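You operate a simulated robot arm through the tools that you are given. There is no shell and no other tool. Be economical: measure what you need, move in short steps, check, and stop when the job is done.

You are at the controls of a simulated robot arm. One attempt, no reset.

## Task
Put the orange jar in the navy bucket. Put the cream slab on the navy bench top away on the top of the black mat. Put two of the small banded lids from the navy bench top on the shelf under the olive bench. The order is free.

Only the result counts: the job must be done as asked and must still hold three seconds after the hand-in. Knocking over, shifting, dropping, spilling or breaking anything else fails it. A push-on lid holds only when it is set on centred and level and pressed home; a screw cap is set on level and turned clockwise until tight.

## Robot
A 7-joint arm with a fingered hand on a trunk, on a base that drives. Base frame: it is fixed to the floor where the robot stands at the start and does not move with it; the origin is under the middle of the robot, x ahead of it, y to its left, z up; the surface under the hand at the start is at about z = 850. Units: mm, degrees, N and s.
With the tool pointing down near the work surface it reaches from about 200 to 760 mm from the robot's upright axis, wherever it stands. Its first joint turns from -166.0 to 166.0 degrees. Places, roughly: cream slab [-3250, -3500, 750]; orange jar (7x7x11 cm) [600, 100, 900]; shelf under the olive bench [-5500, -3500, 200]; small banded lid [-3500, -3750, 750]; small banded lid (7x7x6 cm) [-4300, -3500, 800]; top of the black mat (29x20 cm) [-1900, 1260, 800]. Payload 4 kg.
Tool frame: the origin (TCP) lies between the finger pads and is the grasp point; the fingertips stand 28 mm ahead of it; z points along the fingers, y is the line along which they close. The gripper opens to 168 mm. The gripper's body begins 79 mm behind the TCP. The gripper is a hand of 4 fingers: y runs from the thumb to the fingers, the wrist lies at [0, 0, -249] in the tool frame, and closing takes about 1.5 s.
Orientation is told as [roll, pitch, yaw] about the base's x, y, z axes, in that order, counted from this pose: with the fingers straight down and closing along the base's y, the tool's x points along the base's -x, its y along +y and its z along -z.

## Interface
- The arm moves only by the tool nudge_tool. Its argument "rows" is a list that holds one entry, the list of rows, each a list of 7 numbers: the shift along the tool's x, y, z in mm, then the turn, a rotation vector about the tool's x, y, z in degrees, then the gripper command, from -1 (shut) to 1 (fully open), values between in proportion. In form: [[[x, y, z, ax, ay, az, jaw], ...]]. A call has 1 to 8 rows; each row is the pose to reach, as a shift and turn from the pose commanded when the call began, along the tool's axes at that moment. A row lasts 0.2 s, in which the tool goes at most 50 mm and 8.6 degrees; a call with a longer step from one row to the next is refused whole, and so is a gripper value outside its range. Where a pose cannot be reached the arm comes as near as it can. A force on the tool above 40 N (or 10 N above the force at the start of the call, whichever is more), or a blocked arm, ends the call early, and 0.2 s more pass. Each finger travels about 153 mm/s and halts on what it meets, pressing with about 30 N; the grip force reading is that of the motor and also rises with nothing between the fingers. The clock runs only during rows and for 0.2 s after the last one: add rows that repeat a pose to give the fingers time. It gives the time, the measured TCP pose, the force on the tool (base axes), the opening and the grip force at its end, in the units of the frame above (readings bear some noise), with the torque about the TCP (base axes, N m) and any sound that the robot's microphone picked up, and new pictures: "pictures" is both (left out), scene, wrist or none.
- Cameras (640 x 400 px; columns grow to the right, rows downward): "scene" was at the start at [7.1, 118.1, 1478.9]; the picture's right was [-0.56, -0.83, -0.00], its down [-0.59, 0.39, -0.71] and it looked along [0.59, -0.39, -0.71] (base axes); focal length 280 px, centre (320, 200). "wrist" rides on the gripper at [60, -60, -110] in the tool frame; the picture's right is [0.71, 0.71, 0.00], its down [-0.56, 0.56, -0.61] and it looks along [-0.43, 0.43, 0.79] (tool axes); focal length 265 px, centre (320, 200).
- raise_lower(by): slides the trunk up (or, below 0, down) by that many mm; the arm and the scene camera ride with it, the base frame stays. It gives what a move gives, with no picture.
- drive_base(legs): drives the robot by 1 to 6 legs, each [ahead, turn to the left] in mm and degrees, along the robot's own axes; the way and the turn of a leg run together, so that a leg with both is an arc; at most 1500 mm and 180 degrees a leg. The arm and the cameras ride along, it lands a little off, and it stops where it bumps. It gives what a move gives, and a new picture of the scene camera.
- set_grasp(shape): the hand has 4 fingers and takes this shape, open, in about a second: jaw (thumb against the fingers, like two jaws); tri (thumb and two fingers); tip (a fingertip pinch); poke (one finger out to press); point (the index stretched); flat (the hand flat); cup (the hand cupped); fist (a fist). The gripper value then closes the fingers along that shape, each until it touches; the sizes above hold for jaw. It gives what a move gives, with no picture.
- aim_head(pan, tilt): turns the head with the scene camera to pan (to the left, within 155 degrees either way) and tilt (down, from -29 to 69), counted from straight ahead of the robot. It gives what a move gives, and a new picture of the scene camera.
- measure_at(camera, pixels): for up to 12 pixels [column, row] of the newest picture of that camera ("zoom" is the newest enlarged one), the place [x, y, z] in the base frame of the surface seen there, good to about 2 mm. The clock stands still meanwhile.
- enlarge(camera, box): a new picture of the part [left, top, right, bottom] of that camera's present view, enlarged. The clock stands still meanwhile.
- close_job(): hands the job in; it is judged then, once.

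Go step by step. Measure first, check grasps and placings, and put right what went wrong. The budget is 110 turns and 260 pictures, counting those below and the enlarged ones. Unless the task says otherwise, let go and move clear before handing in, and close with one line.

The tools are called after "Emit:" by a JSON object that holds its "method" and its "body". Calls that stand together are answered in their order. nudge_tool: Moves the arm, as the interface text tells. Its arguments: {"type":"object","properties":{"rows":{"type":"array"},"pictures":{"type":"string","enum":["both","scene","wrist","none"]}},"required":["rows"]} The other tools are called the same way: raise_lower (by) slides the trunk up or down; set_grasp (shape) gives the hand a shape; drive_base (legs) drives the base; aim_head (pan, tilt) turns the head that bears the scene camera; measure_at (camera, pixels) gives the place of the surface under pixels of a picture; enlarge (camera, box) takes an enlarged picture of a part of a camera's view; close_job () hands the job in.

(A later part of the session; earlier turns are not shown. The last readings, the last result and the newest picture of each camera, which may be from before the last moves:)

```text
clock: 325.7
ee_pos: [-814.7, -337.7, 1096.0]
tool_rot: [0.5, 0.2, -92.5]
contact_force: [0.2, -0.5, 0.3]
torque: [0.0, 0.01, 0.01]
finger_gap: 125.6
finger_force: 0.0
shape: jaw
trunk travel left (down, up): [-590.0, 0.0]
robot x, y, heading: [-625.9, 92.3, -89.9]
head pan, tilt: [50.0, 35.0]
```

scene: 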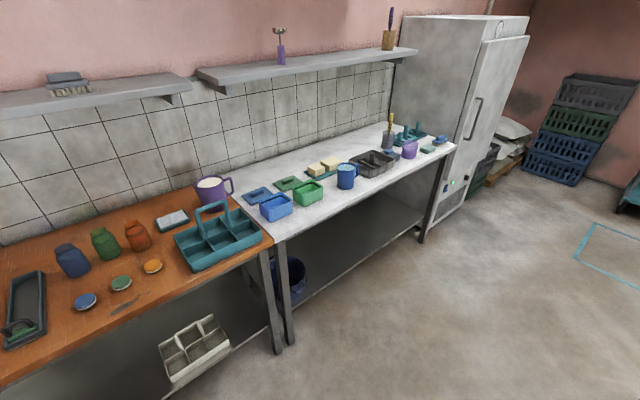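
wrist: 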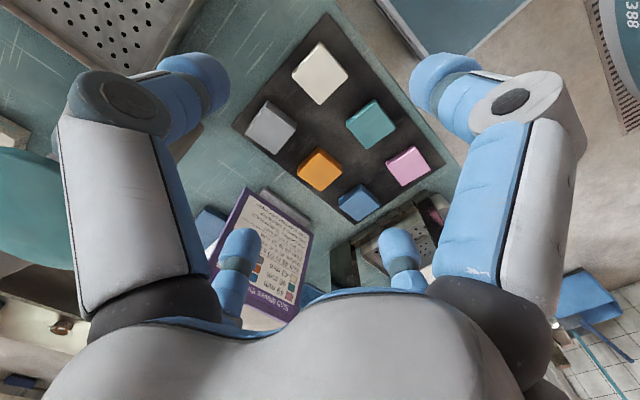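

Emit:
{"method": "enlarge", "body": {"camera": "scene", "box": [220, 220, 360, 360]}}

Emit:
{"method": "measure_at", "body": {"camera": "scene", "pixels": [[300, 262], [298, 280], [286, 270], [277, 310], [287, 300], [278, 340], [289, 335], [275, 240], [340, 230], [138, 225], [320, 280]]}}

```text
2.86 times, centred on (290, 290) of scene
```

zoom: 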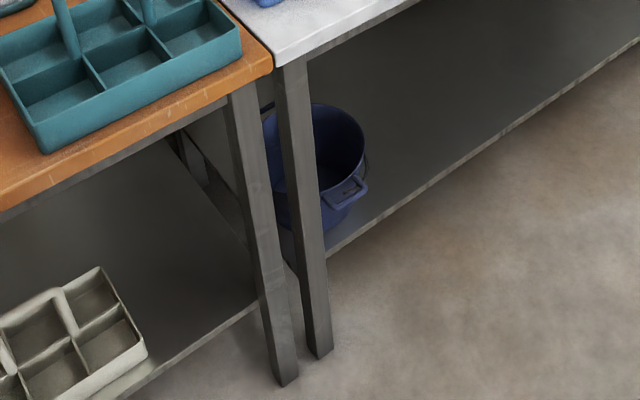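

```text
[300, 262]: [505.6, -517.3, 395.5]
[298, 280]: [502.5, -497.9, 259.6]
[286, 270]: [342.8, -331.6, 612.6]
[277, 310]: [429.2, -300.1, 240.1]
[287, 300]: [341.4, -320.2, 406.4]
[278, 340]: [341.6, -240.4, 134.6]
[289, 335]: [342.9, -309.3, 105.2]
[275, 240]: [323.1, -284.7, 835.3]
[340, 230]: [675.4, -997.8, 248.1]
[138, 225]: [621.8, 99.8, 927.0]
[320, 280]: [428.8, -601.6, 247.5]
```

Bucket sits on the z≈248 shelf just behind the white bench's left leg (y≈−320), rim z≈395, right side y≈−517. First get the jar: turn to face the orange bench and approach.

Emit:
{"method": "drive_base", "body": {"legs": [[0, 90], [570, 0]]}}

Emit:
{"method": "aim_head", "body": {"pan": 0, "tilt": 45}}

Emit:
{"method": "enlarge", "body": {"camera": "scene", "box": [220, 130, 440, 290]}}

```text
clock: 332.8
ee_pos: [371.6, -54.7, 1096.3]
tool_rot: [0.6, 0.3, 0.1]
contact_force: [0.0, 0.0, -0.9]
torque: [0.01, 0.02, 0.01]
finger_gap: 125.7
finger_force: 0.2
shape: jaw
trunk travel left (down, up): [-590.0, 0.0]
robot x, y, heading: [-63.9, 118.1, 3.0]
head pan, tilt: [50.0, 35.0]
```

scene: 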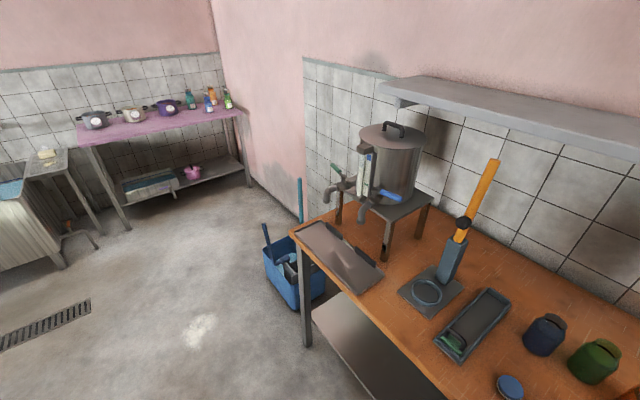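

```text
clock: 334.0
ee_pos: [372.0, -54.2, 1096.7]
tool_rot: [0.6, 0.2, 0.1]
contact_force: [0.3, 0.8, 0.3]
torque: [0.0, -0.01, -0.01]
finger_gap: 125.8
finger_force: 0.0
shape: jaw
trunk travel left (down, up): [-590.0, 0.0]
robot x, y, heading: [-66.4, 111.8, 2.8]
head pan, tilt: [0.0, 45.0]
```

scene: 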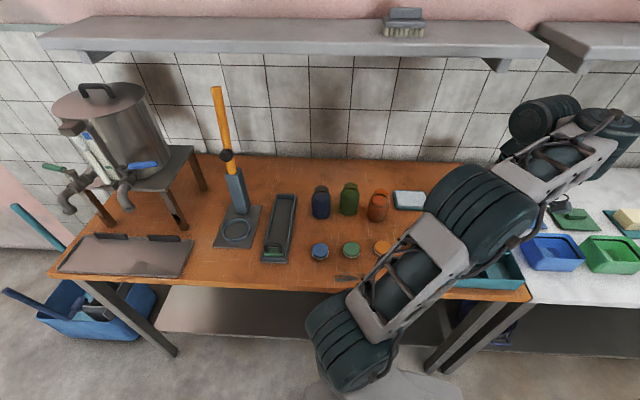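

```text
2.50 times, centred on (330, 210) of scene
```

zoom: 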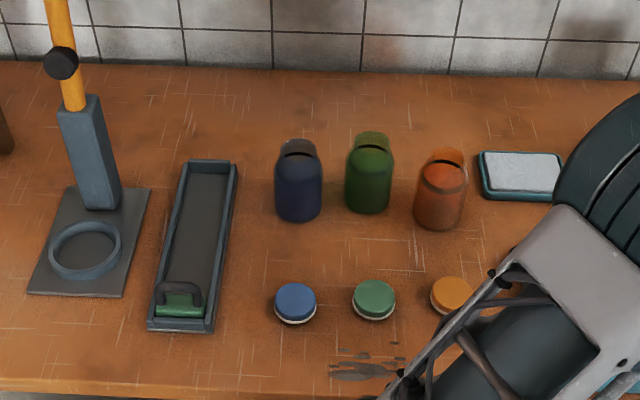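

Emit:
{"method": "measure_at", "body": {"camera": "zoom", "pixels": [[440, 180], [440, 150], [440, 200], [440, 222], [418, 200], [463, 200], [425, 160], [460, 160], [450, 285], [392, 190], [440, 168]]}}

```text
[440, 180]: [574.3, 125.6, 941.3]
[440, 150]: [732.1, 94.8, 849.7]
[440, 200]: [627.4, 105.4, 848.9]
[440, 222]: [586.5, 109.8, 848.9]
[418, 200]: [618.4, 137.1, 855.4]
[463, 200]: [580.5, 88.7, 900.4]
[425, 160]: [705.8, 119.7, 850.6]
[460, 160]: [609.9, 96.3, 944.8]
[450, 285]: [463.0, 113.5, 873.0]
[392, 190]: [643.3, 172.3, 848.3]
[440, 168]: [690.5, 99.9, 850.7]
```

The jar is transparent, front near x≈577, centre ≈(610,112); green jar is ~93 mm to its left. The hand closes like a four-way chuck, so I'll turn it 45° so fingers come down on the diagonals. Move above the jar.

Emit:
{"method": "nudge_tool", "body": {"rows": [[[-39, 27, 5, 0, 0, -7.5, 0.5], [-78, 55, 10, 0, 0, -15, 0.5], [-117, 82, 15, 0, 0, -22.5, 0.4], [-156, 110, 20, 0, 0, -30, 0.3], [-195, 138, 25, 0, 0, -37.5, 0.2], [-234, 166, 30, 0, 0, -45, 0.2]]]}}

Emit:
{"method": "enlarge", "body": {"camera": "wrist", "box": [200, 0, 440, 170]}}

```text
clock: 335.4
ee_pos: [606.0, 108.9, 1067.0]
tool_rot: [0.6, -0.2, 45.0]
contact_force: [-0.8, 0.1, 0.1]
torque: [-0.02, 0.0, -0.02]
finger_gap: 101.0
finger_force: 0.0
shape: jaw
trunk travel left (down, up): [-590.0, 0.0]
robot x, y, heading: [-60.3, 116.1, 2.7]
head pan, tilt: [0.0, 45.0]
```

scene: 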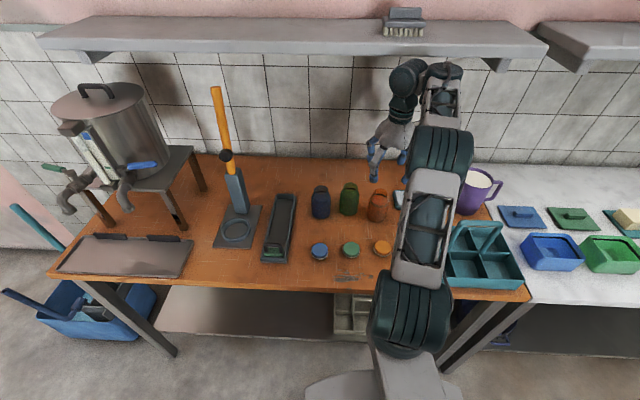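
wrist: 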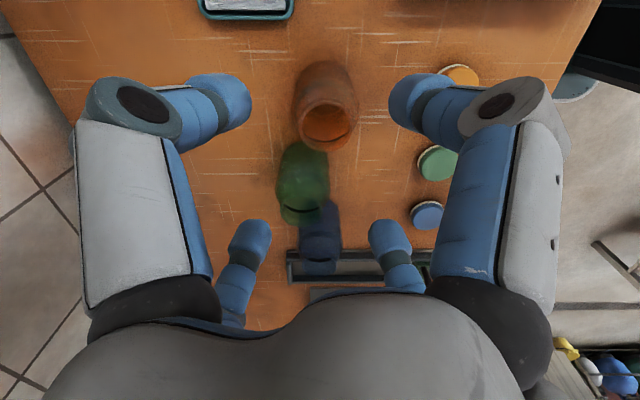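

```text
2.35 times, centred on (320, 85) of wrist
```

zoom: 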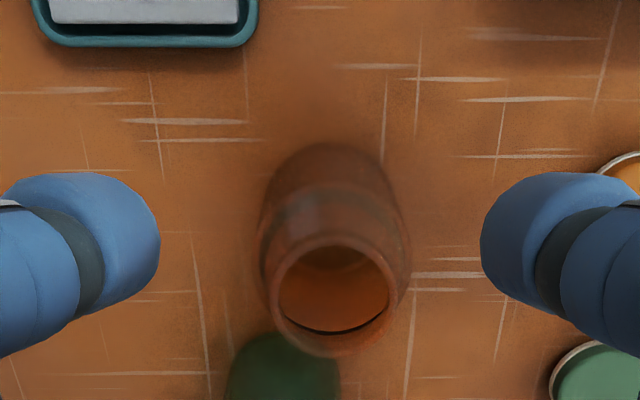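

Mouth centre is about pixel (325,128). I'll check by measuring rim points.

Emit:
{"method": "measure_at", "body": {"camera": "zoom", "pixels": [[332, 352], [272, 300], [394, 300], [330, 240], [285, 340], [380, 340], [265, 240], [400, 240], [330, 150], [290, 300]]}}

```text
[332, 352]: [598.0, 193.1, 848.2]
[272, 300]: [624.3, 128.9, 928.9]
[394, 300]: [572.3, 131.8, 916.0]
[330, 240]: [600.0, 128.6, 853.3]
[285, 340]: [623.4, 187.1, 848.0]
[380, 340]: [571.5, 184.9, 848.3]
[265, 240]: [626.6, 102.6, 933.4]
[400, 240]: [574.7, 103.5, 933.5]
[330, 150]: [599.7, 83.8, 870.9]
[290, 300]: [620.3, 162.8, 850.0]
```

Jar centre ≈(600.5,116). Shift and descend to TCP z≈912.

Emit:
{"method": "nudge_tool", "body": {"rows": [[[-1, 9, 0, 0, 0, 0, 0.2], [-1, 9, 40, 0, 0, 0, 0.2], [-1, 9, 80, 0, 0, 0, 0.2], [-1, 9, 100, 0, 0, 0, 0.2]]]}}

```text
clock: 336.4
ee_pos: [597.6, 118.8, 965.8]
tool_rot: [0.7, -0.2, 45.1]
contact_force: [-0.5, 0.4, -0.3]
torque: [-0.03, 0.0, -0.03]
finger_gap: 101.4
finger_force: 0.0
shape: jaw
trunk travel left (down, up): [-590.0, 0.0]
robot x, y, heading: [-66.7, 114.3, 2.4]
head pan, tilt: [0.0, 45.0]
```

scene: 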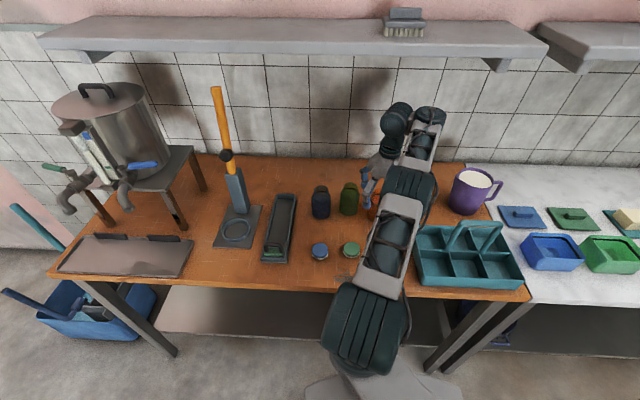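
wrist: 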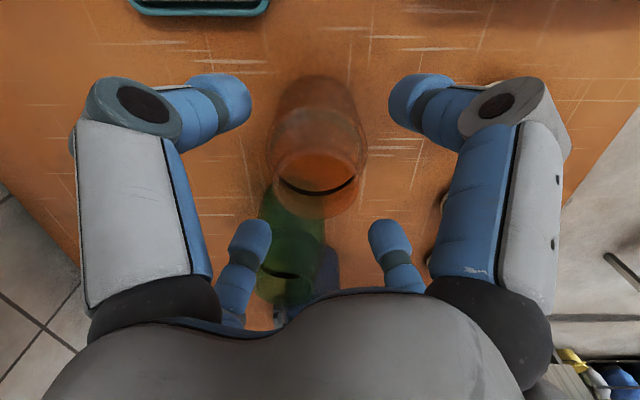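

Emit:
{"method": "enlarge", "body": {"camera": "wrist", "box": [200, 60, 440, 250]}}

```text
2.11 times, centred on (320, 155) of wrist
```

zoom: 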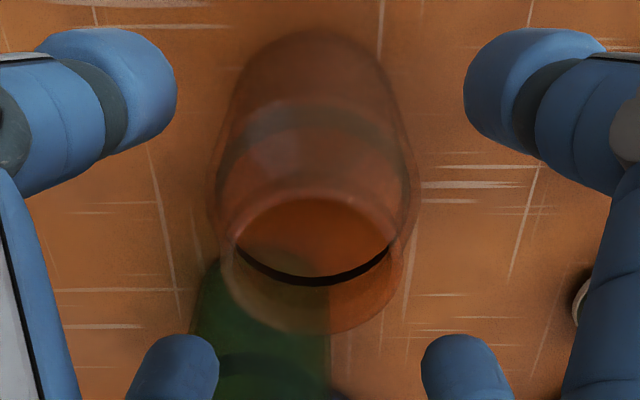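

Mouth centre is ~(317,185), so the jar is about 3–5 mm toward −y from the tool axis. Correct slightly and descend.

Emit:
{"method": "nudge_tool", "body": {"rows": [[[2, -3.2, 0, 0, 0, 0, 0.2], [2, -3.2, 20, 0, 0, 0, 0.2], [2, -3.2, 40, 0, 0, 0, 0.2], [2, -3.2, 54, 0, 0, 0, 0.2]]]}}

Emit:
{"method": "enlarge", "body": {"camera": "scene", "box": [320, 150, 440, 230]}}

```text
clock: 337.4
ee_pos: [600.6, 117.4, 913.7]
tool_rot: [0.6, -0.2, 45.1]
contact_force: [0.4, -0.3, -0.1]
torque: [0.02, 0.02, 0.01]
finger_gap: 101.2
finger_force: 0.0
shape: jaw
trunk travel left (down, up): [-590.0, 0.0]
robot x, y, heading: [-64.3, 111.3, 2.8]
head pan, tilt: [0.0, 45.0]
```

scene: 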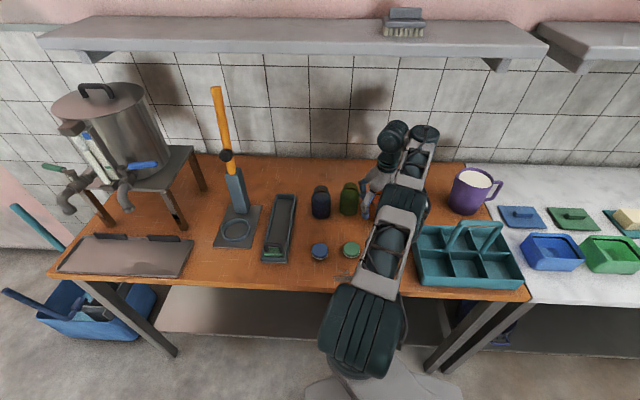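
wrist: 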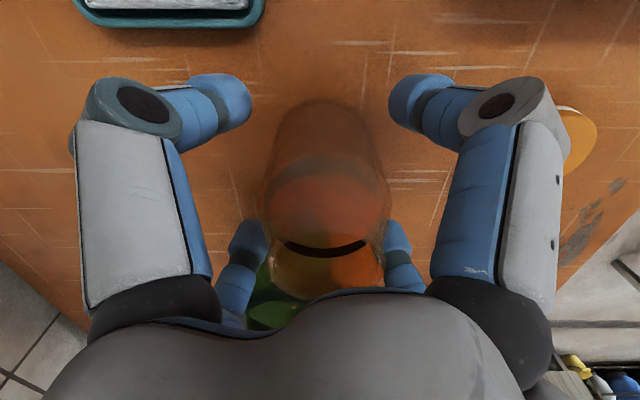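

```text
5.00 times, centred on (380, 190) of scene
```

zoom: 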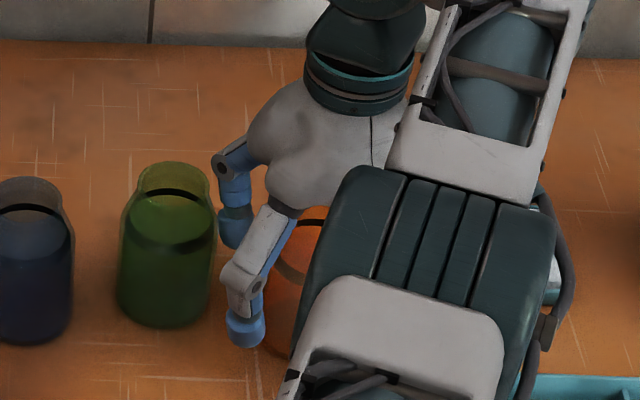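

The fingers are around the jar and clear of the green one. Close gently.

Emit:
{"method": "nudge_tool", "body": {"rows": [[[0, 0, 0, 0, 0, 0, 0.05], [0, 0, 0, 0, 0, 0, -0.1], [0, 0, 0, 0, 0, 0, -0.2], [0, 0, 0, 0, 0, 0, -0.3], [0, 0, 0, 0, 0, 0, -0.5], [0, 0, 0, 0, 0, 0, -0.8], [0, 0, 0, 0, 0, 0, -1], [0, 0, 0, 0, 0, 0, -1]]], "pictures": "wrist"}}

```text
clock: 339.2
ee_pos: [601.2, 116.1, 914.5]
tool_rot: [0.6, -0.1, 45.1]
contact_force: [0.1, -0.5, -0.6]
torque: [-0.01, -0.01, -0.02]
finger_gap: 58.2
finger_force: 29.6
shape: jaw
trunk travel left (down, up): [-590.0, 0.0]
robot x, y, heading: [-64.7, 113.5, 2.7]
head pan, tilt: [0.0, 45.0]
```

wrist: 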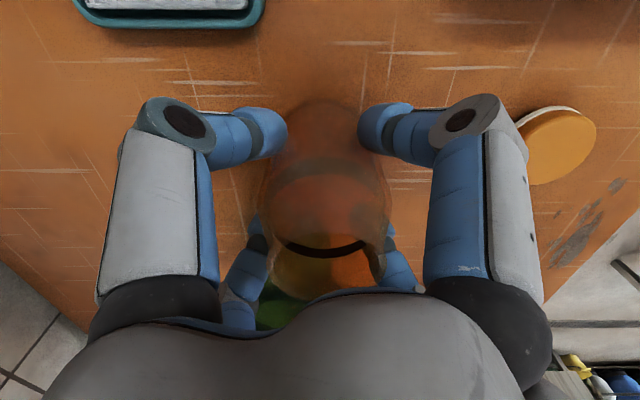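

Gripped at gap 58. Lift straight up, then rotate back to yaw 0.

Emit:
{"method": "nudge_tool", "body": {"rows": [[[0, 0, -15, 0, 0, 0, -1], [0, 0, -50, 0, 0, 0, -1], [0, 0, -90, 0, 0, 0, -1], [0, 0, -130, 0, 0, 0, -1], [0, 0, -160, 0, 0, 0, -1]]], "pictures": "none"}}

Emit:
{"method": "nudge_tool", "body": {"rows": [[[26, 0, 0, 0, 0, 7.5, -1], [52, 0, -5, 0, 0, 15, -1], [78, 0, -10, 0, 0, 22.5, -1], [104, 0, -15, 0, 0, 30, -1], [130, 0, -20, 0, 0, 37.5, -1], [156, 0, -25, 0, 0, 45, -1]]]}}

```text
clock: 340.4
ee_pos: [599.7, 114.7, 1074.7]
tool_rot: [0.6, -0.3, 44.9]
contact_force: [0.8, 0.1, -0.9]
torque: [0.0, -0.05, -0.01]
finger_gap: 58.2
finger_force: 29.9
shape: jaw
trunk travel left (down, up): [-590.0, 0.0]
robot x, y, heading: [-63.1, 112.2, 2.8]
head pan, tilt: [0.0, 45.0]
```

```text
clock: 341.8
ee_pos: [487.7, 7.5, 1097.3]
tool_rot: [0.6, 0.3, 0.0]
contact_force: [0.4, -0.2, -0.5]
torque: [-0.02, -0.02, -0.01]
finger_gap: 57.9
finger_force: 29.9
shape: jaw
trunk travel left (down, up): [-590.0, 0.0]
robot x, y, heading: [-66.2, 111.6, 2.8]
head pan, tilt: [0.0, 45.0]
```

scene: 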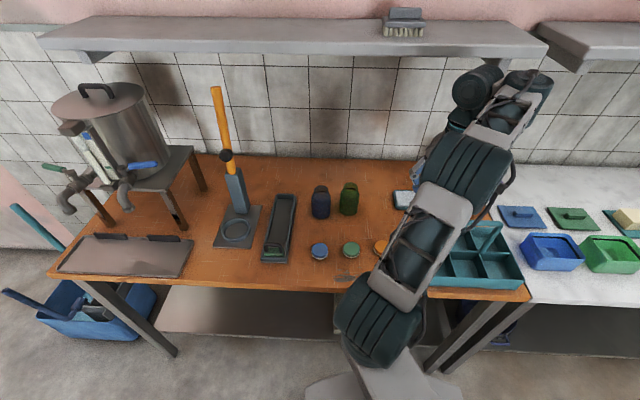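
wrist: 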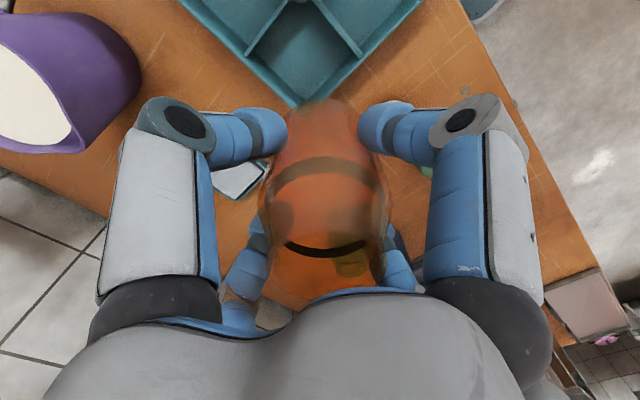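

Jar is held upright. Retract, back off and drive to in front of the bucket.

Emit:
{"method": "nudge_tool", "body": {"rows": [[[35, 0, 0, 0, 0, 0, -1], [70, 0, 0, 0, 0, 0, -1], [105, 0, 0, 0, 0, 0, -1]]], "pictures": "none"}}

Emit:
{"method": "drive_base", "body": {"legs": [[-450, 0], [0, -92], [430, 0], [0, 90]]}}

Emit:
{"method": "aim_head", "body": {"pan": -10, "tilt": 40}}

```text
clock: 342.6
ee_pos: [383.8, 5.5, 1098.7]
tool_rot: [0.6, 0.2, 0.0]
contact_force: [0.1, 0.7, 0.0]
torque: [-0.02, -0.01, -0.01]
finger_gap: 58.2
finger_force: 29.6
shape: jaw
trunk travel left (down, up): [-590.0, 0.0]
robot x, y, heading: [-63.0, 113.0, 2.5]
head pan, tilt: [0.0, 45.0]
```

```text
clock: 355.2
ee_pos: [-67.2, -459.2, 1098.2]
tool_rot: [0.5, 0.2, -2.5]
contact_force: [0.7, 0.0, 0.4]
torque: [-0.02, 0.0, 0.0]
finger_gap: 57.6
finger_force: 30.1
shape: jaw
trunk travel left (down, up): [-590.0, 0.0]
robot x, y, heading: [-510.2, -332.5, 0.2]
head pan, tilt: [0.0, 45.0]
```

scene: 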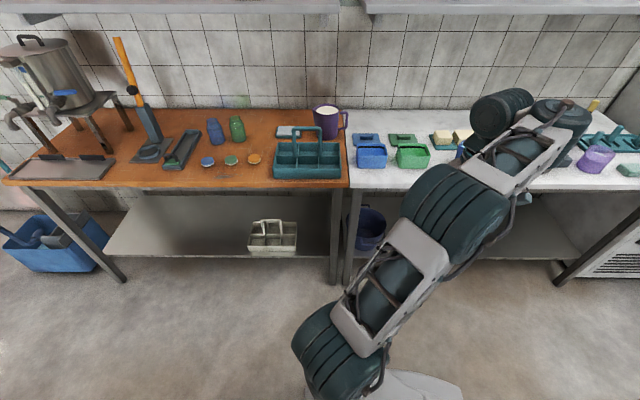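

```text
clock: 355.9
ee_pos: [-67.1, -458.9, 1096.8]
tool_rot: [0.6, 0.2, -2.6]
contact_force: [0.3, 0.1, -0.7]
torque: [0.0, 0.0, -0.02]
finger_gap: 57.9
finger_force: 30.1
shape: jaw
trunk travel left (down, up): [-590.0, 0.0]
robot x, y, heading: [-512.3, -328.7, 0.4]
head pan, tilt: [-10.0, 40.0]
```

scene: 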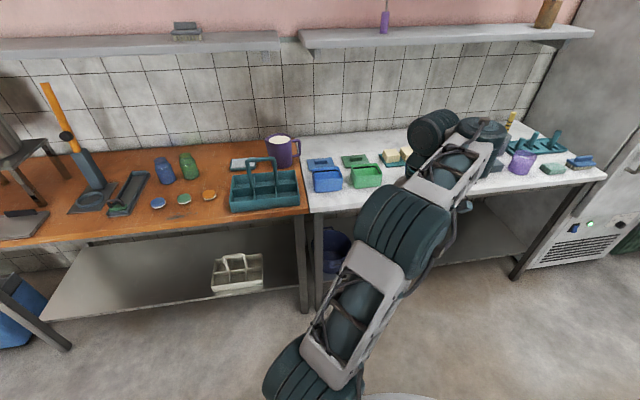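

Hand is well clear; lower the trunk 400 and look at the bucket.

Emit:
{"method": "raise_lower", "body": {"by": -400}}

Emit:
{"method": "aim_head", "body": {"pan": -5, "tilt": 35}}

Emit:
{"method": "enlarge", "body": {"camera": "scene", "box": [240, 120, 400, 260]}}

```text
clock: 359.8
ee_pos: [-68.4, -458.8, 697.6]
tool_rot: [0.7, 0.2, -2.5]
contact_force: [-0.4, 0.2, -1.3]
torque: [-0.05, 0.03, 0.03]
finger_gap: 57.8
finger_force: 30.3
shape: jaw
trunk travel left (down, up): [-190.0, 400.0]
robot x, y, heading: [-514.4, -330.3, -0.0]
head pan, tilt: [-10.0, 40.0]
```

```text
clock: 360.4
ee_pos: [-67.5, -459.7, 696.0]
tool_rot: [0.6, 0.2, -2.5]
contact_force: [0.1, 0.4, -1.4]
torque: [0.02, -0.05, 0.02]
finger_gap: 57.7
finger_force: 29.8
shape: jaw
trunk travel left (down, up): [-190.0, 400.0]
robot x, y, heading: [-512.9, -330.7, 0.2]
head pan, tilt: [-5.0, 35.0]
```

scene: 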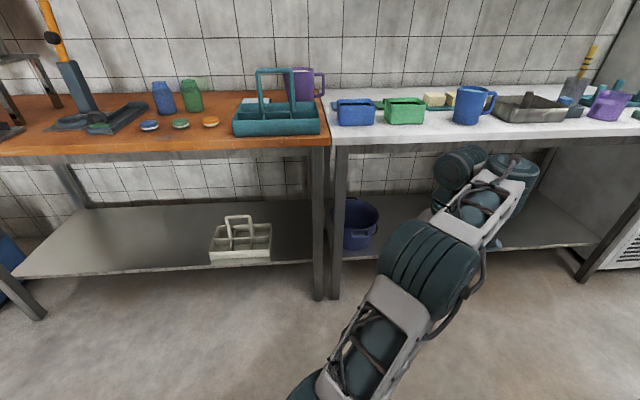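

```text
2.86 times, centred on (320, 190) of scene
```

zoom: 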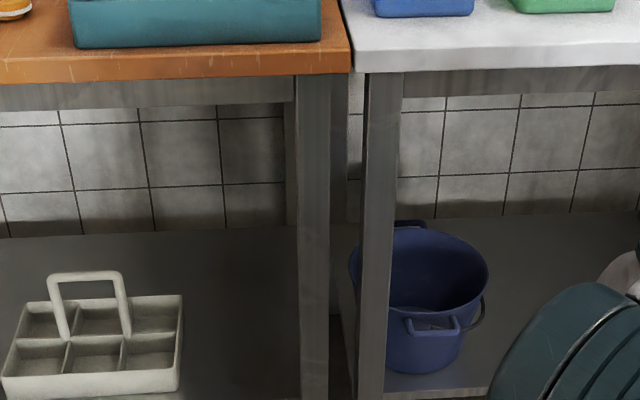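

Emit:
{"method": "measure_at", "body": {"camera": "zoom", "pixels": [[430, 335], [470, 320], [486, 272], [470, 240], [430, 228], [435, 310], [400, 320], [425, 365], [353, 265], [380, 250], [500, 95], [380, 395]]}}

```text
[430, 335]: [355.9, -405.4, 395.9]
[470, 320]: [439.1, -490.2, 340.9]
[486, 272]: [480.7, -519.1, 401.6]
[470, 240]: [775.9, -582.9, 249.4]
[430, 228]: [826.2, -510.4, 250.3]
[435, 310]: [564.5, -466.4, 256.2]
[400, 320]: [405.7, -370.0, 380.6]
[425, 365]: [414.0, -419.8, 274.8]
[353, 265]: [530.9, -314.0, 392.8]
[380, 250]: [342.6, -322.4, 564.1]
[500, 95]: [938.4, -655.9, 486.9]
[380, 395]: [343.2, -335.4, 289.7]
```

Bucket: centre ≈(495,−417), radius ≈105, rim z≈400, floor ≈256; leg at y −300…−345. To keep the forearm away from that leg I'll shift the robot right so it approaches from the right.

Emit:
{"method": "drive_base", "body": {"legs": [[0, -90], [200, 0], [0, 90], [200, 0]]}}

Emit:
{"method": "raise_lower", "body": {"by": -185}}

Emit:
{"method": "aim_head", "body": {"pan": 10, "tilt": 45}}

```text
clock: 370.8
ee_pos: [147.0, -655.0, 698.1]
tool_rot: [0.6, 0.2, -1.4]
contact_force: [0.3, 0.2, -1.3]
torque: [-0.02, -0.01, 0.01]
finger_gap: 57.7
finger_force: 30.1
shape: jaw
trunk travel left (down, up): [-190.0, 400.0]
robot x, y, heading: [-300.6, -533.8, 1.2]
head pan, tilt: [-5.0, 35.0]
```

scene: 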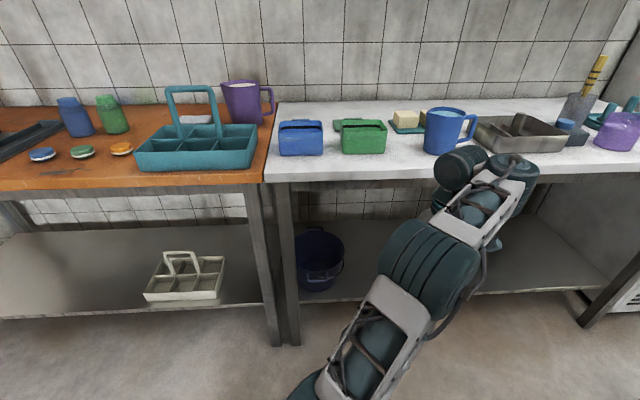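

```text
clock: 372.9
ee_pos: [146.5, -654.6, 511.8]
tool_rot: [0.6, 0.2, -1.5]
contact_force: [0.6, 0.4, -0.7]
torque: [-0.02, 0.02, 0.01]
finger_gap: 57.3
finger_force: 30.1
shape: jaw
trunk travel left (down, up): [-5.0, 585.0]
robot x, y, heading: [-295.4, -535.2, 1.4]
head pan, tilt: [-5.0, 35.0]
```

```text
clock: 373.6
ee_pos: [146.8, -654.9, 512.3]
tool_rot: [0.6, 0.2, -1.3]
contact_force: [0.1, -0.4, -1.0]
torque: [0.0, 0.01, 0.0]
finger_gap: 57.7
finger_force: 29.9
shape: jaw
trunk travel left (down, up): [-5.0, 585.0]
robot x, y, heading: [-298.5, -535.4, 1.3]
head pan, tilt: [10.0, 45.0]
```

scene: 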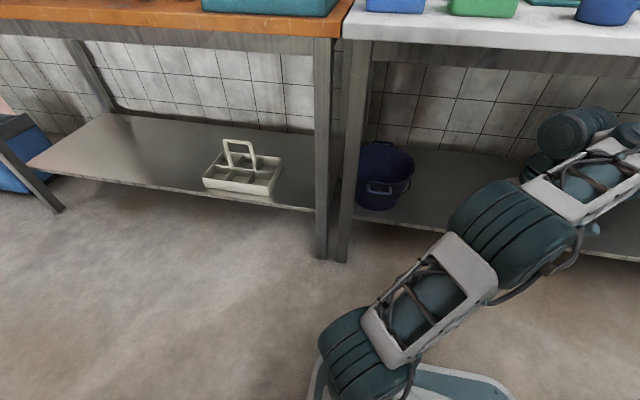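

Emit:
{"method": "enlarge", "body": {"camera": "scene", "box": [320, 120, 460, 230]}}

Emit:
{"method": "measure_at", "body": {"camera": "scene", "pixels": [[413, 165], [380, 145], [362, 165], [385, 182], [395, 150], [380, 190], [350, 170], [395, 205], [390, 65], [385, 160]]}}

```text
3.64 times, centred on (390, 175) of scene
```

zoom: 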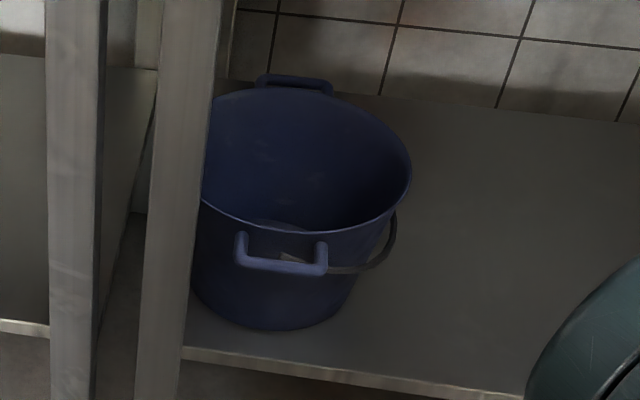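

```text
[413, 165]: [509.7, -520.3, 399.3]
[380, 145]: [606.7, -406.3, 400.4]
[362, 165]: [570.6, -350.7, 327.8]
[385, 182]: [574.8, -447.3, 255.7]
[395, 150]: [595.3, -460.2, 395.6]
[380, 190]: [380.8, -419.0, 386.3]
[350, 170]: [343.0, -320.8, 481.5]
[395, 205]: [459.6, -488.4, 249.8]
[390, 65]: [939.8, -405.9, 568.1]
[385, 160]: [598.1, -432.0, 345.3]
```

Rim: centre ≈(500,−412), R≈108, z 400. Tilt the hand 55° forward while shifting left to y≈−455.

Emit:
{"method": "nudge_tool", "body": {"rows": [[[-5, 25, 2, 0, -7, 0, -1], [-10, 50, 5, 0, -14, 0, -1], [-15, 75, 8, 0, -21, 0, -1], [-20, 100, 10, 0, -28, 0, -1], [-25, 125, 12, 0, -35, 0, -1], [-30, 150, 15, 0, -42, 0, -1], [-35, 175, 18, 0, -49, 0, -1], [-40, 200, 20, 0, -55, 0, -1]]]}}

```text
clock: 375.4
ee_pos: [330.9, -458.0, 637.9]
tool_rot: [4.1, -51.8, -3.1]
contact_force: [-0.9, -1.4, -1.1]
torque: [0.09, 0.0, 0.17]
finger_gap: 57.3
finger_force: 29.9
shape: jaw
out of reach, approached as far as the arm can: row 2, 3, 4, 5, 6, 7, 8
trunk travel left (down, up): [-5.0, 585.0]
robot x, y, heading: [-300.1, -534.9, 1.4]
head pan, tilt: [10.0, 45.0]
```

scene: 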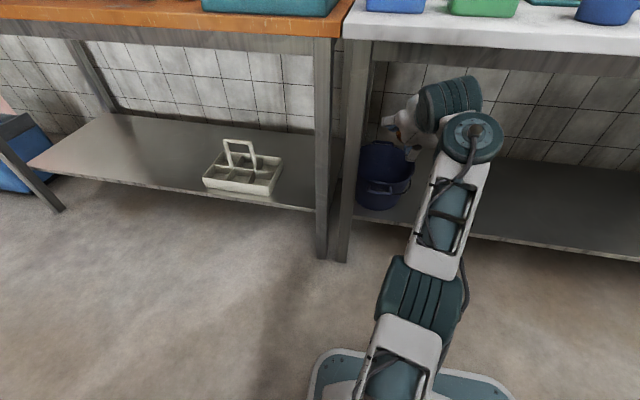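
wrist: 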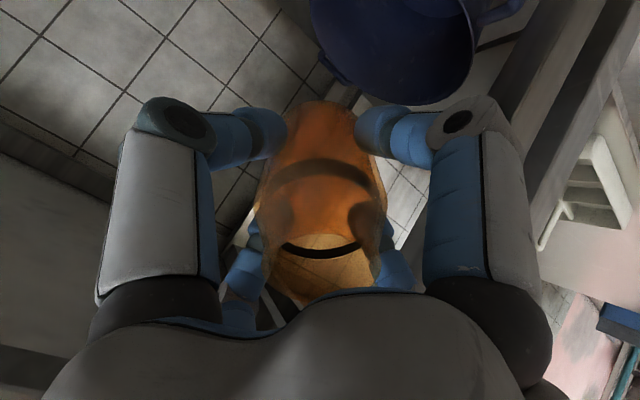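

The tilt pushed the arm to a reach-limited pose (331,−458,638), tilt 52° — still clear of everything. Proceed diagonally forward and down toward above the bucket in short steps.

Emit:
{"method": "nudge_tool", "body": {"rows": [[[6, 0, 40, 0, 0, 0, -1], [12, 0, 80, 0, 0, 0, -1]]]}}

```text
clock: 376.0
ee_pos: [386.6, -451.6, 582.3]
tool_rot: [4.1, -51.8, -2.9]
contact_force: [-0.6, 0.5, -0.7]
torque: [0.01, 0.02, -0.01]
finger_gap: 57.1
finger_force: 29.5
shape: jaw
trunk travel left (down, up): [-5.0, 585.0]
robot x, y, heading: [-297.0, -531.5, 1.2]
head pan, tilt: [10.0, 45.0]
```

scene: 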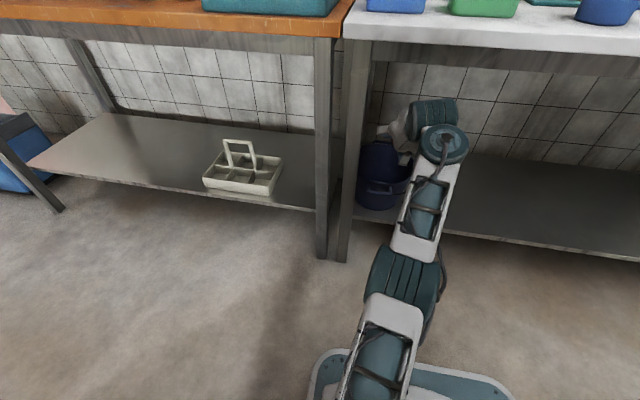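
wrist: 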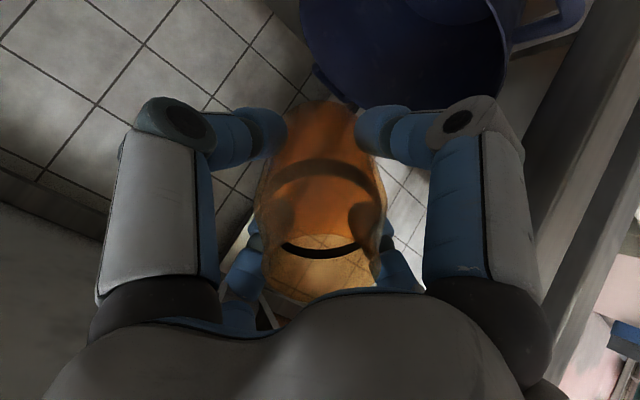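

Emit:
{"method": "nudge_tool", "body": {"rows": [[[3, -2, 41, 0, 0, 0, -1], [9, -4, 82, 0, 0, 0, -1], [18, -6, 116, 0, 0, 0, -1]]]}}

Emit:
{"method": "enlarge", "body": {"camera": "scene", "box": [320, 70, 500, 230]}}

```text
clock: 376.8
ee_pos: [468.0, -454.0, 497.5]
tool_rot: [4.1, -51.9, -2.8]
contact_force: [-0.1, -0.6, -0.7]
torque: [0.03, 0.03, 0.01]
finger_gap: 57.6
finger_force: 30.1
shape: jaw
trunk travel left (down, up): [-5.0, 585.0]
robot x, y, heading: [-302.7, -531.9, 1.8]
head pan, tilt: [10.0, 45.0]
```

scene: 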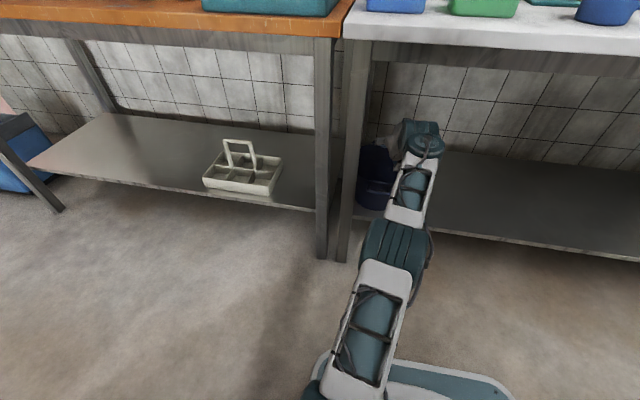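
wrist: 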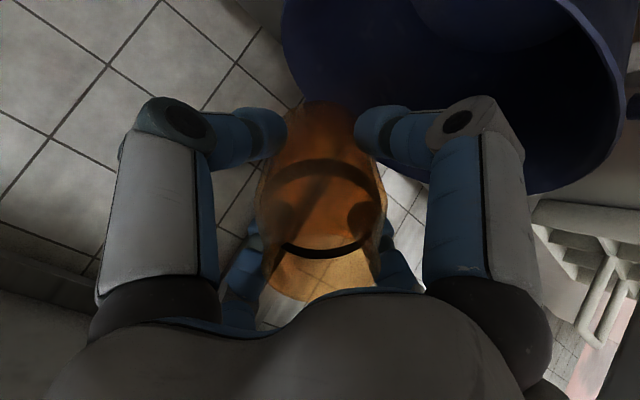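

```text
2.50 times, centred on (410, 150) of scene
```

zoom: 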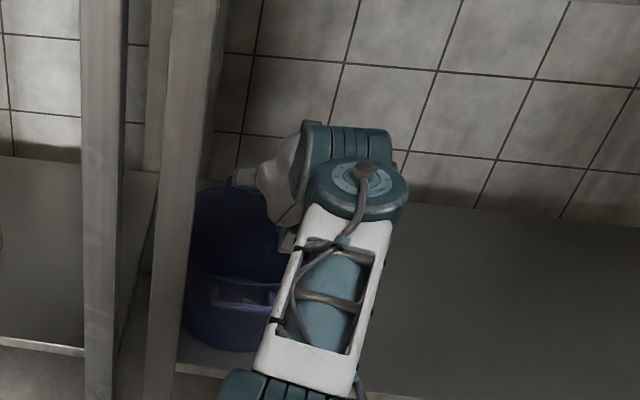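

Jar is over the bucket's front-right interior. Now untilt by 30° while lowering to z≈440 and moving slightly toward the centre.

Emit:
{"method": "nudge_tool", "body": {"rows": [[[8, 2, 13, 0, 7.5, 0, -1], [16, 4, 26, 0, 15, 0, -1], [24, 6, 39, 0, 22.5, 0, -1], [31, 8, 52, 0, 30, 0, -1]]]}}

Emit:
{"method": "enlarge", "body": {"camera": "scene", "box": [320, 70, 500, 230]}}

```text
clock: 377.8
ee_pos: [487.9, -442.8, 443.7]
tool_rot: [2.6, -21.7, -0.7]
contact_force: [0.8, 0.0, 0.1]
torque: [-0.03, 0.0, -0.02]
finger_gap: 57.3
finger_force: 29.7
shape: jaw
trunk travel left (down, up): [-5.0, 585.0]
robot x, y, heading: [-300.4, -533.4, 1.5]
head pan, tilt: [10.0, 45.0]
```

scene: 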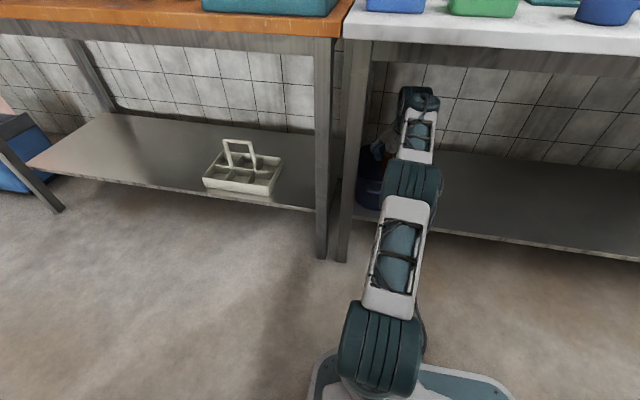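
wrist: 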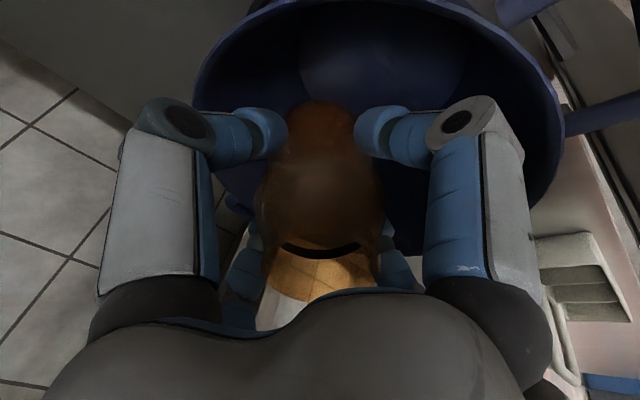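

```text
2.50 times, centred on (410, 150) of scene
```

zoom: 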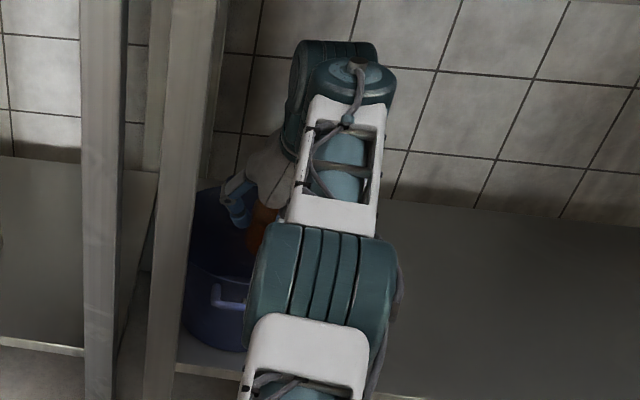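

Jar's lower part is entering the bucket; fingers still above the rim. Shift 25 mm toward +y to centre, then lower 55 mm.

Emit:
{"method": "nudge_tool", "body": {"rows": [[[0, 25, 0, 0, 0, 0, -1], [6, 25, 14, 0, 0, 0, -1], [13, 25, 28, 0, 0, 0, -1], [20, 25, 42, 0, 0, 0, -1], [25, 25, 50, 0, 0, 0, -1]]]}}

```text
clock: 379.0
ee_pos: [484.5, -415.8, 387.1]
tool_rot: [2.7, -21.9, -0.8]
contact_force: [0.2, 0.1, -0.7]
torque: [-0.02, 0.01, 0.01]
finger_gap: 57.0
finger_force: 29.8
shape: jaw
trunk travel left (down, up): [-5.0, 585.0]
robot x, y, heading: [-300.3, -535.7, 1.2]
head pan, tilt: [10.0, 45.0]
```

scene: 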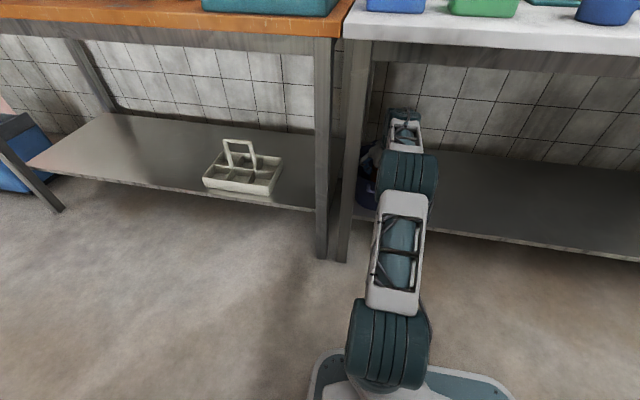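
wrist: 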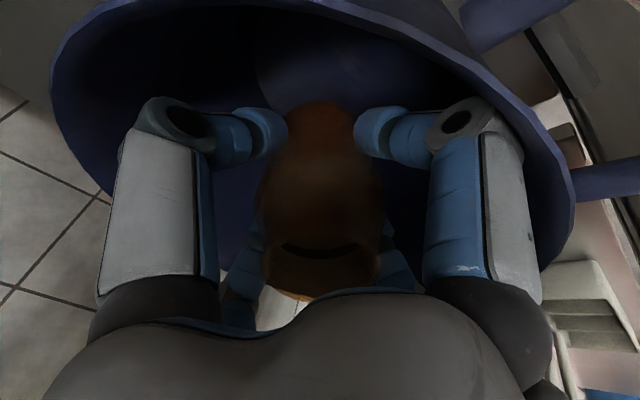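

Jar bottom is ~57 mm above the bucket floor. Untilt another 14° and move 14 mm deeper in x, lowering 20.

Emit:
{"method": "nudge_tool", "body": {"rows": [[[-3, 0, 12, 0, 7, 0, -1], [-6, 0, 24, 0, 14, 0, -1]]]}}

```text
clock: 379.6
ee_pos: [495.8, -419.3, 367.7]
tool_rot: [2.6, -8.0, -0.1]
contact_force: [-0.2, 0.9, -0.4]
torque: [-0.06, -0.01, 0.0]
finger_gap: 56.9
finger_force: 29.7
shape: jaw
out of reach, approached as far as the arm can: row 2
trunk travel left (down, up): [-5.0, 585.0]
robot x, y, heading: [-304.9, -538.6, 1.2]
head pan, tilt: [10.0, 45.0]
```

scene: 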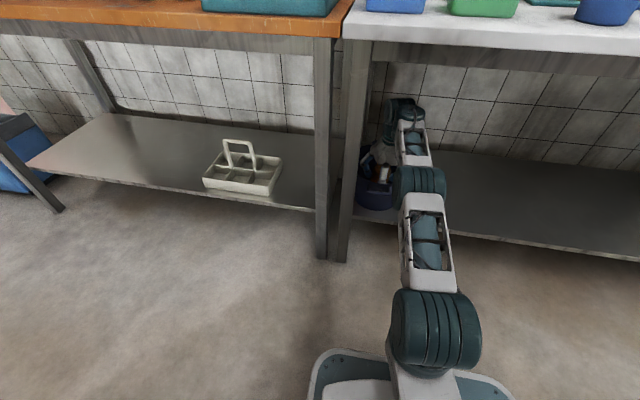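
wrist: 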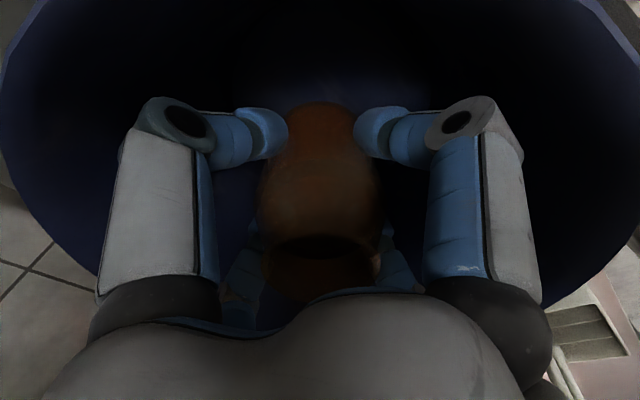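

Tilt is 8° and the jar is centred in the bucket. Lower toward the floor.

Emit:
{"method": "nudge_tool", "body": {"rows": [[[2, 0, 14, 0, 0, 0, -1], [4, 0, 27, 0, 0, 0, -1]]], "pictures": "none"}}

Emit:
{"method": "nudge_tool", "body": {"rows": [[[0.5, 0, 4, 0, 0, 0, -1], [1, 0, 8, 0, 0, 0, -1]]], "pictures": "wrist"}}

```text
clock: 380.2
ee_pos: [496.5, -417.2, 340.1]
tool_rot: [2.6, -7.9, 0.1]
contact_force: [0.6, 0.3, -0.8]
torque: [-0.01, 0.01, 0.04]
finger_gap: 56.8
finger_force: 29.3
shape: jaw
trunk travel left (down, up): [-5.0, 585.0]
robot x, y, heading: [-299.8, -535.5, 1.1]
head pan, tilt: [10.0, 45.0]
```

```text
clock: 380.8
ee_pos: [496.9, -419.0, 332.1]
tool_rot: [2.6, -7.8, 0.0]
contact_force: [-0.1, -0.2, -1.0]
torque: [-0.02, -0.02, -0.04]
finger_gap: 56.8
finger_force: 29.1
shape: jaw
trunk travel left (down, up): [-5.0, 585.0]
robot x, y, heading: [-302.4, -530.4, 1.6]
head pan, tilt: [10.0, 45.0]
```

wrist: 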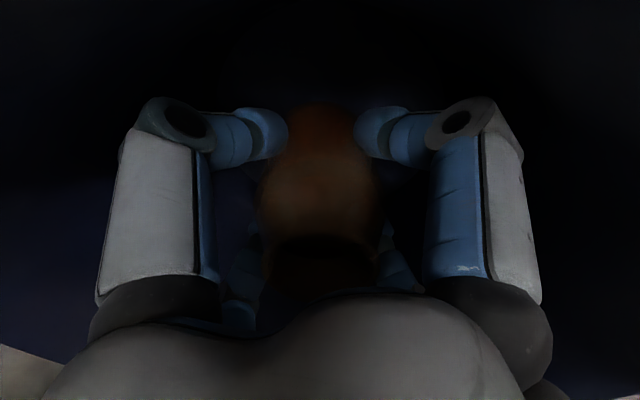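

Emit:
{"method": "nudge_tool", "body": {"rows": [[[0.4, 0, 2.5, 0, 0, 0, -1], [0.7, 0, 5, 0, 0, 0, -1], [1, 0, 7.5, 0, 0, 0, -1]]], "pictures": "none"}}

```text
clock: 381.6
ee_pos: [496.9, -419.8, 324.3]
tool_rot: [2.7, -7.8, -0.1]
contact_force: [0.6, -0.8, -0.3]
torque: [-0.01, -0.01, -0.03]
finger_gap: 56.9
finger_force: 30.0
shape: jaw
trunk travel left (down, up): [-5.0, 585.0]
robot x, y, heading: [-301.3, -536.6, 1.6]
head pan, tilt: [10.0, 45.0]
```

Emit:
{"method": "nudge_tool", "body": {"rows": [[[0.3, 0, 2, 0, 0, 0, -1], [0.6, 0, 4, 0, 0, 0, -1]]], "pictures": "none"}}

```text
clock: 382.2
ee_pos: [496.0, -418.8, 322.7]
tool_rot: [2.6, -7.9, -0.2]
contact_force: [0.6, -1.3, 5.8]
torque: [-0.12, 0.08, 0.03]
finger_gap: 57.1
finger_force: 30.5
shape: jaw
trunk travel left (down, up): [-5.0, 585.0]
robot x, y, heading: [-299.3, -533.9, 1.3]
head pan, tilt: [10.0, 45.0]
```

Contact with the bucket floor (6 N). Release modestly and lift straight out.

Emit:
{"method": "nudge_tool", "body": {"rows": [[[0, 0, 0, 0, 0, 0, -0.6], [0, 0, 0, 0, 0, 0, -0.3], [0, 0, 0, 0, 0, 0, -0.1], [0, 0, 0, 0, 0, 0, -0.05], [0, 0, -12, 0, 0, 0, -0.05]]], "pictures": "wrist"}}

```text
clock: 383.4
ee_pos: [493.8, -419.4, 331.3]
tool_rot: [2.7, -7.8, 0.0]
contact_force: [-0.1, -0.9, 0.1]
torque: [-0.02, 0.01, -0.01]
finger_gap: 79.2
finger_force: 0.1
shape: jaw
trunk travel left (down, up): [-5.0, 585.0]
robot x, y, heading: [-301.4, -536.0, 1.1]
head pan, tilt: [10.0, 45.0]
```

wrist: 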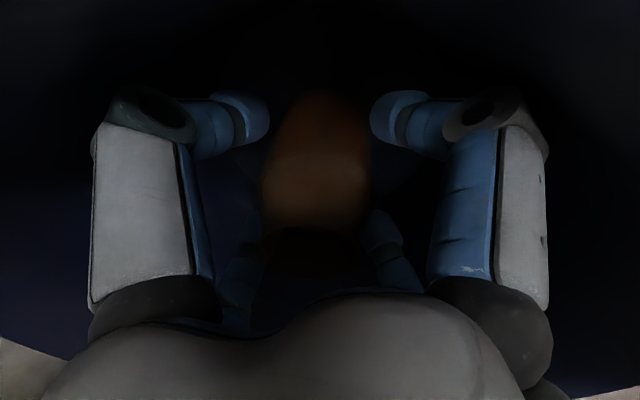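

Jar released and stands. Lift 60 mm straight up, then up further with re-tilt as on entry.

Emit:
{"method": "nudge_tool", "body": {"rows": [[[-3, 0, -20, 0, 0, 0, -0.05], [-6, 0, -40, 0, 0, 0, -0.05], [-8, 0, -60, 0, 0, 0, -0.05]]], "pictures": "wrist"}}

Emit:
{"method": "nudge_tool", "body": {"rows": [[[0, 0, -25, 0, -7, 0, -0.05], [2, 0, -50, 0, -14, 0, -0.05]]]}}

```text
clock: 384.2
ee_pos: [490.4, -426.6, 391.4]
tool_rot: [2.5, -7.8, 0.0]
contact_force: [0.3, 0.2, -0.6]
torque: [0.01, -0.02, -0.02]
finger_gap: 79.5
finger_force: 0.1
shape: jaw
out of reach, approached as far as the arm can: row 3
trunk travel left (down, up): [-5.0, 585.0]
robot x, y, heading: [-302.0, -534.8, 1.4]
head pan, tilt: [10.0, 45.0]
```

wrist: 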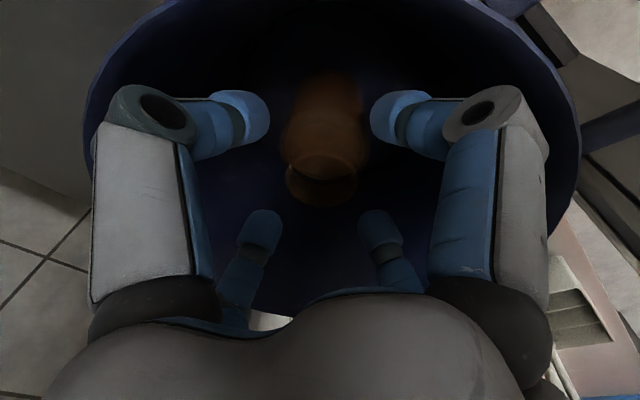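

```text
clock: 384.8
ee_pos: [489.4, -438.3, 436.8]
tool_rot: [3.2, -20.1, -1.7]
contact_force: [1.1, -11.5, -1.0]
torque: [0.97, 0.07, 0.35]
finger_gap: 80.1
finger_force: 0.1
shape: jaw
out of reach, approached as far as the arm can: row 2
trunk travel left (down, up): [-5.0, 585.0]
robot x, y, heading: [-299.9, -536.9, 1.2]
head pan, tilt: [10.0, 45.0]
```

scene: 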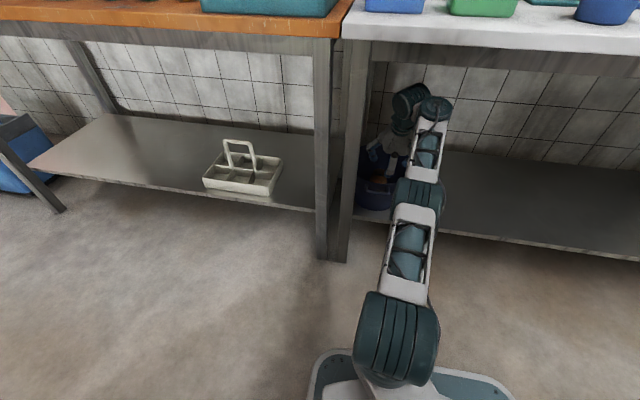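
wrist: 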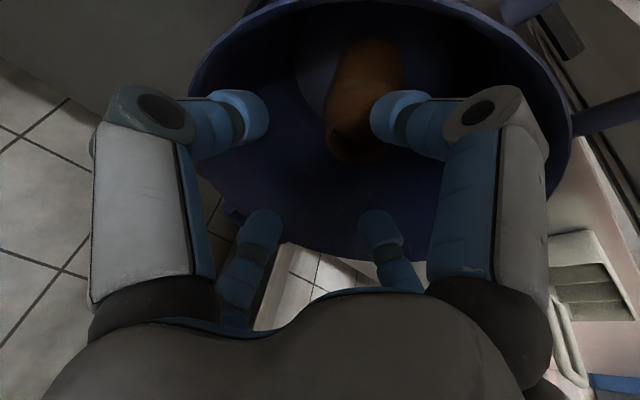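

There's an 11 N sideways contact and the arm drifted in y. Inspect before moving further.

Emit:
{"method": "enlarge", "body": {"camera": "scene", "box": [330, 60, 470, 230]}}

Emit:
{"method": "enlarge", "body": {"camera": "wrist", "box": [180, 0, 580, 270]}}

```text
2.35 times, centred on (400, 145) of scene
```

zoom: 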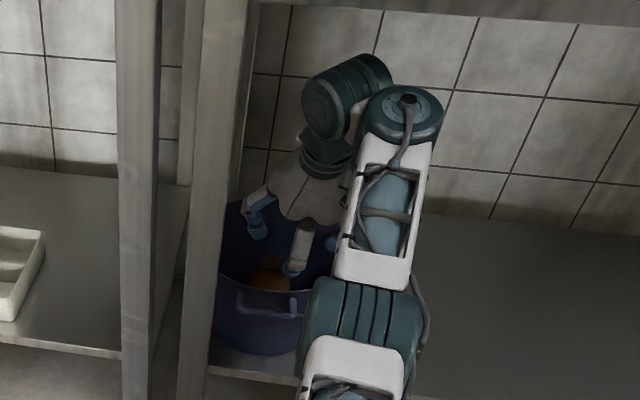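

```text
1.48 times, centred on (380, 135) of wrist
```

zoom: 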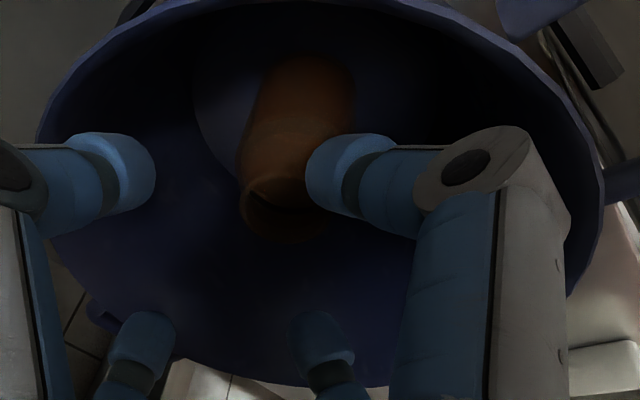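

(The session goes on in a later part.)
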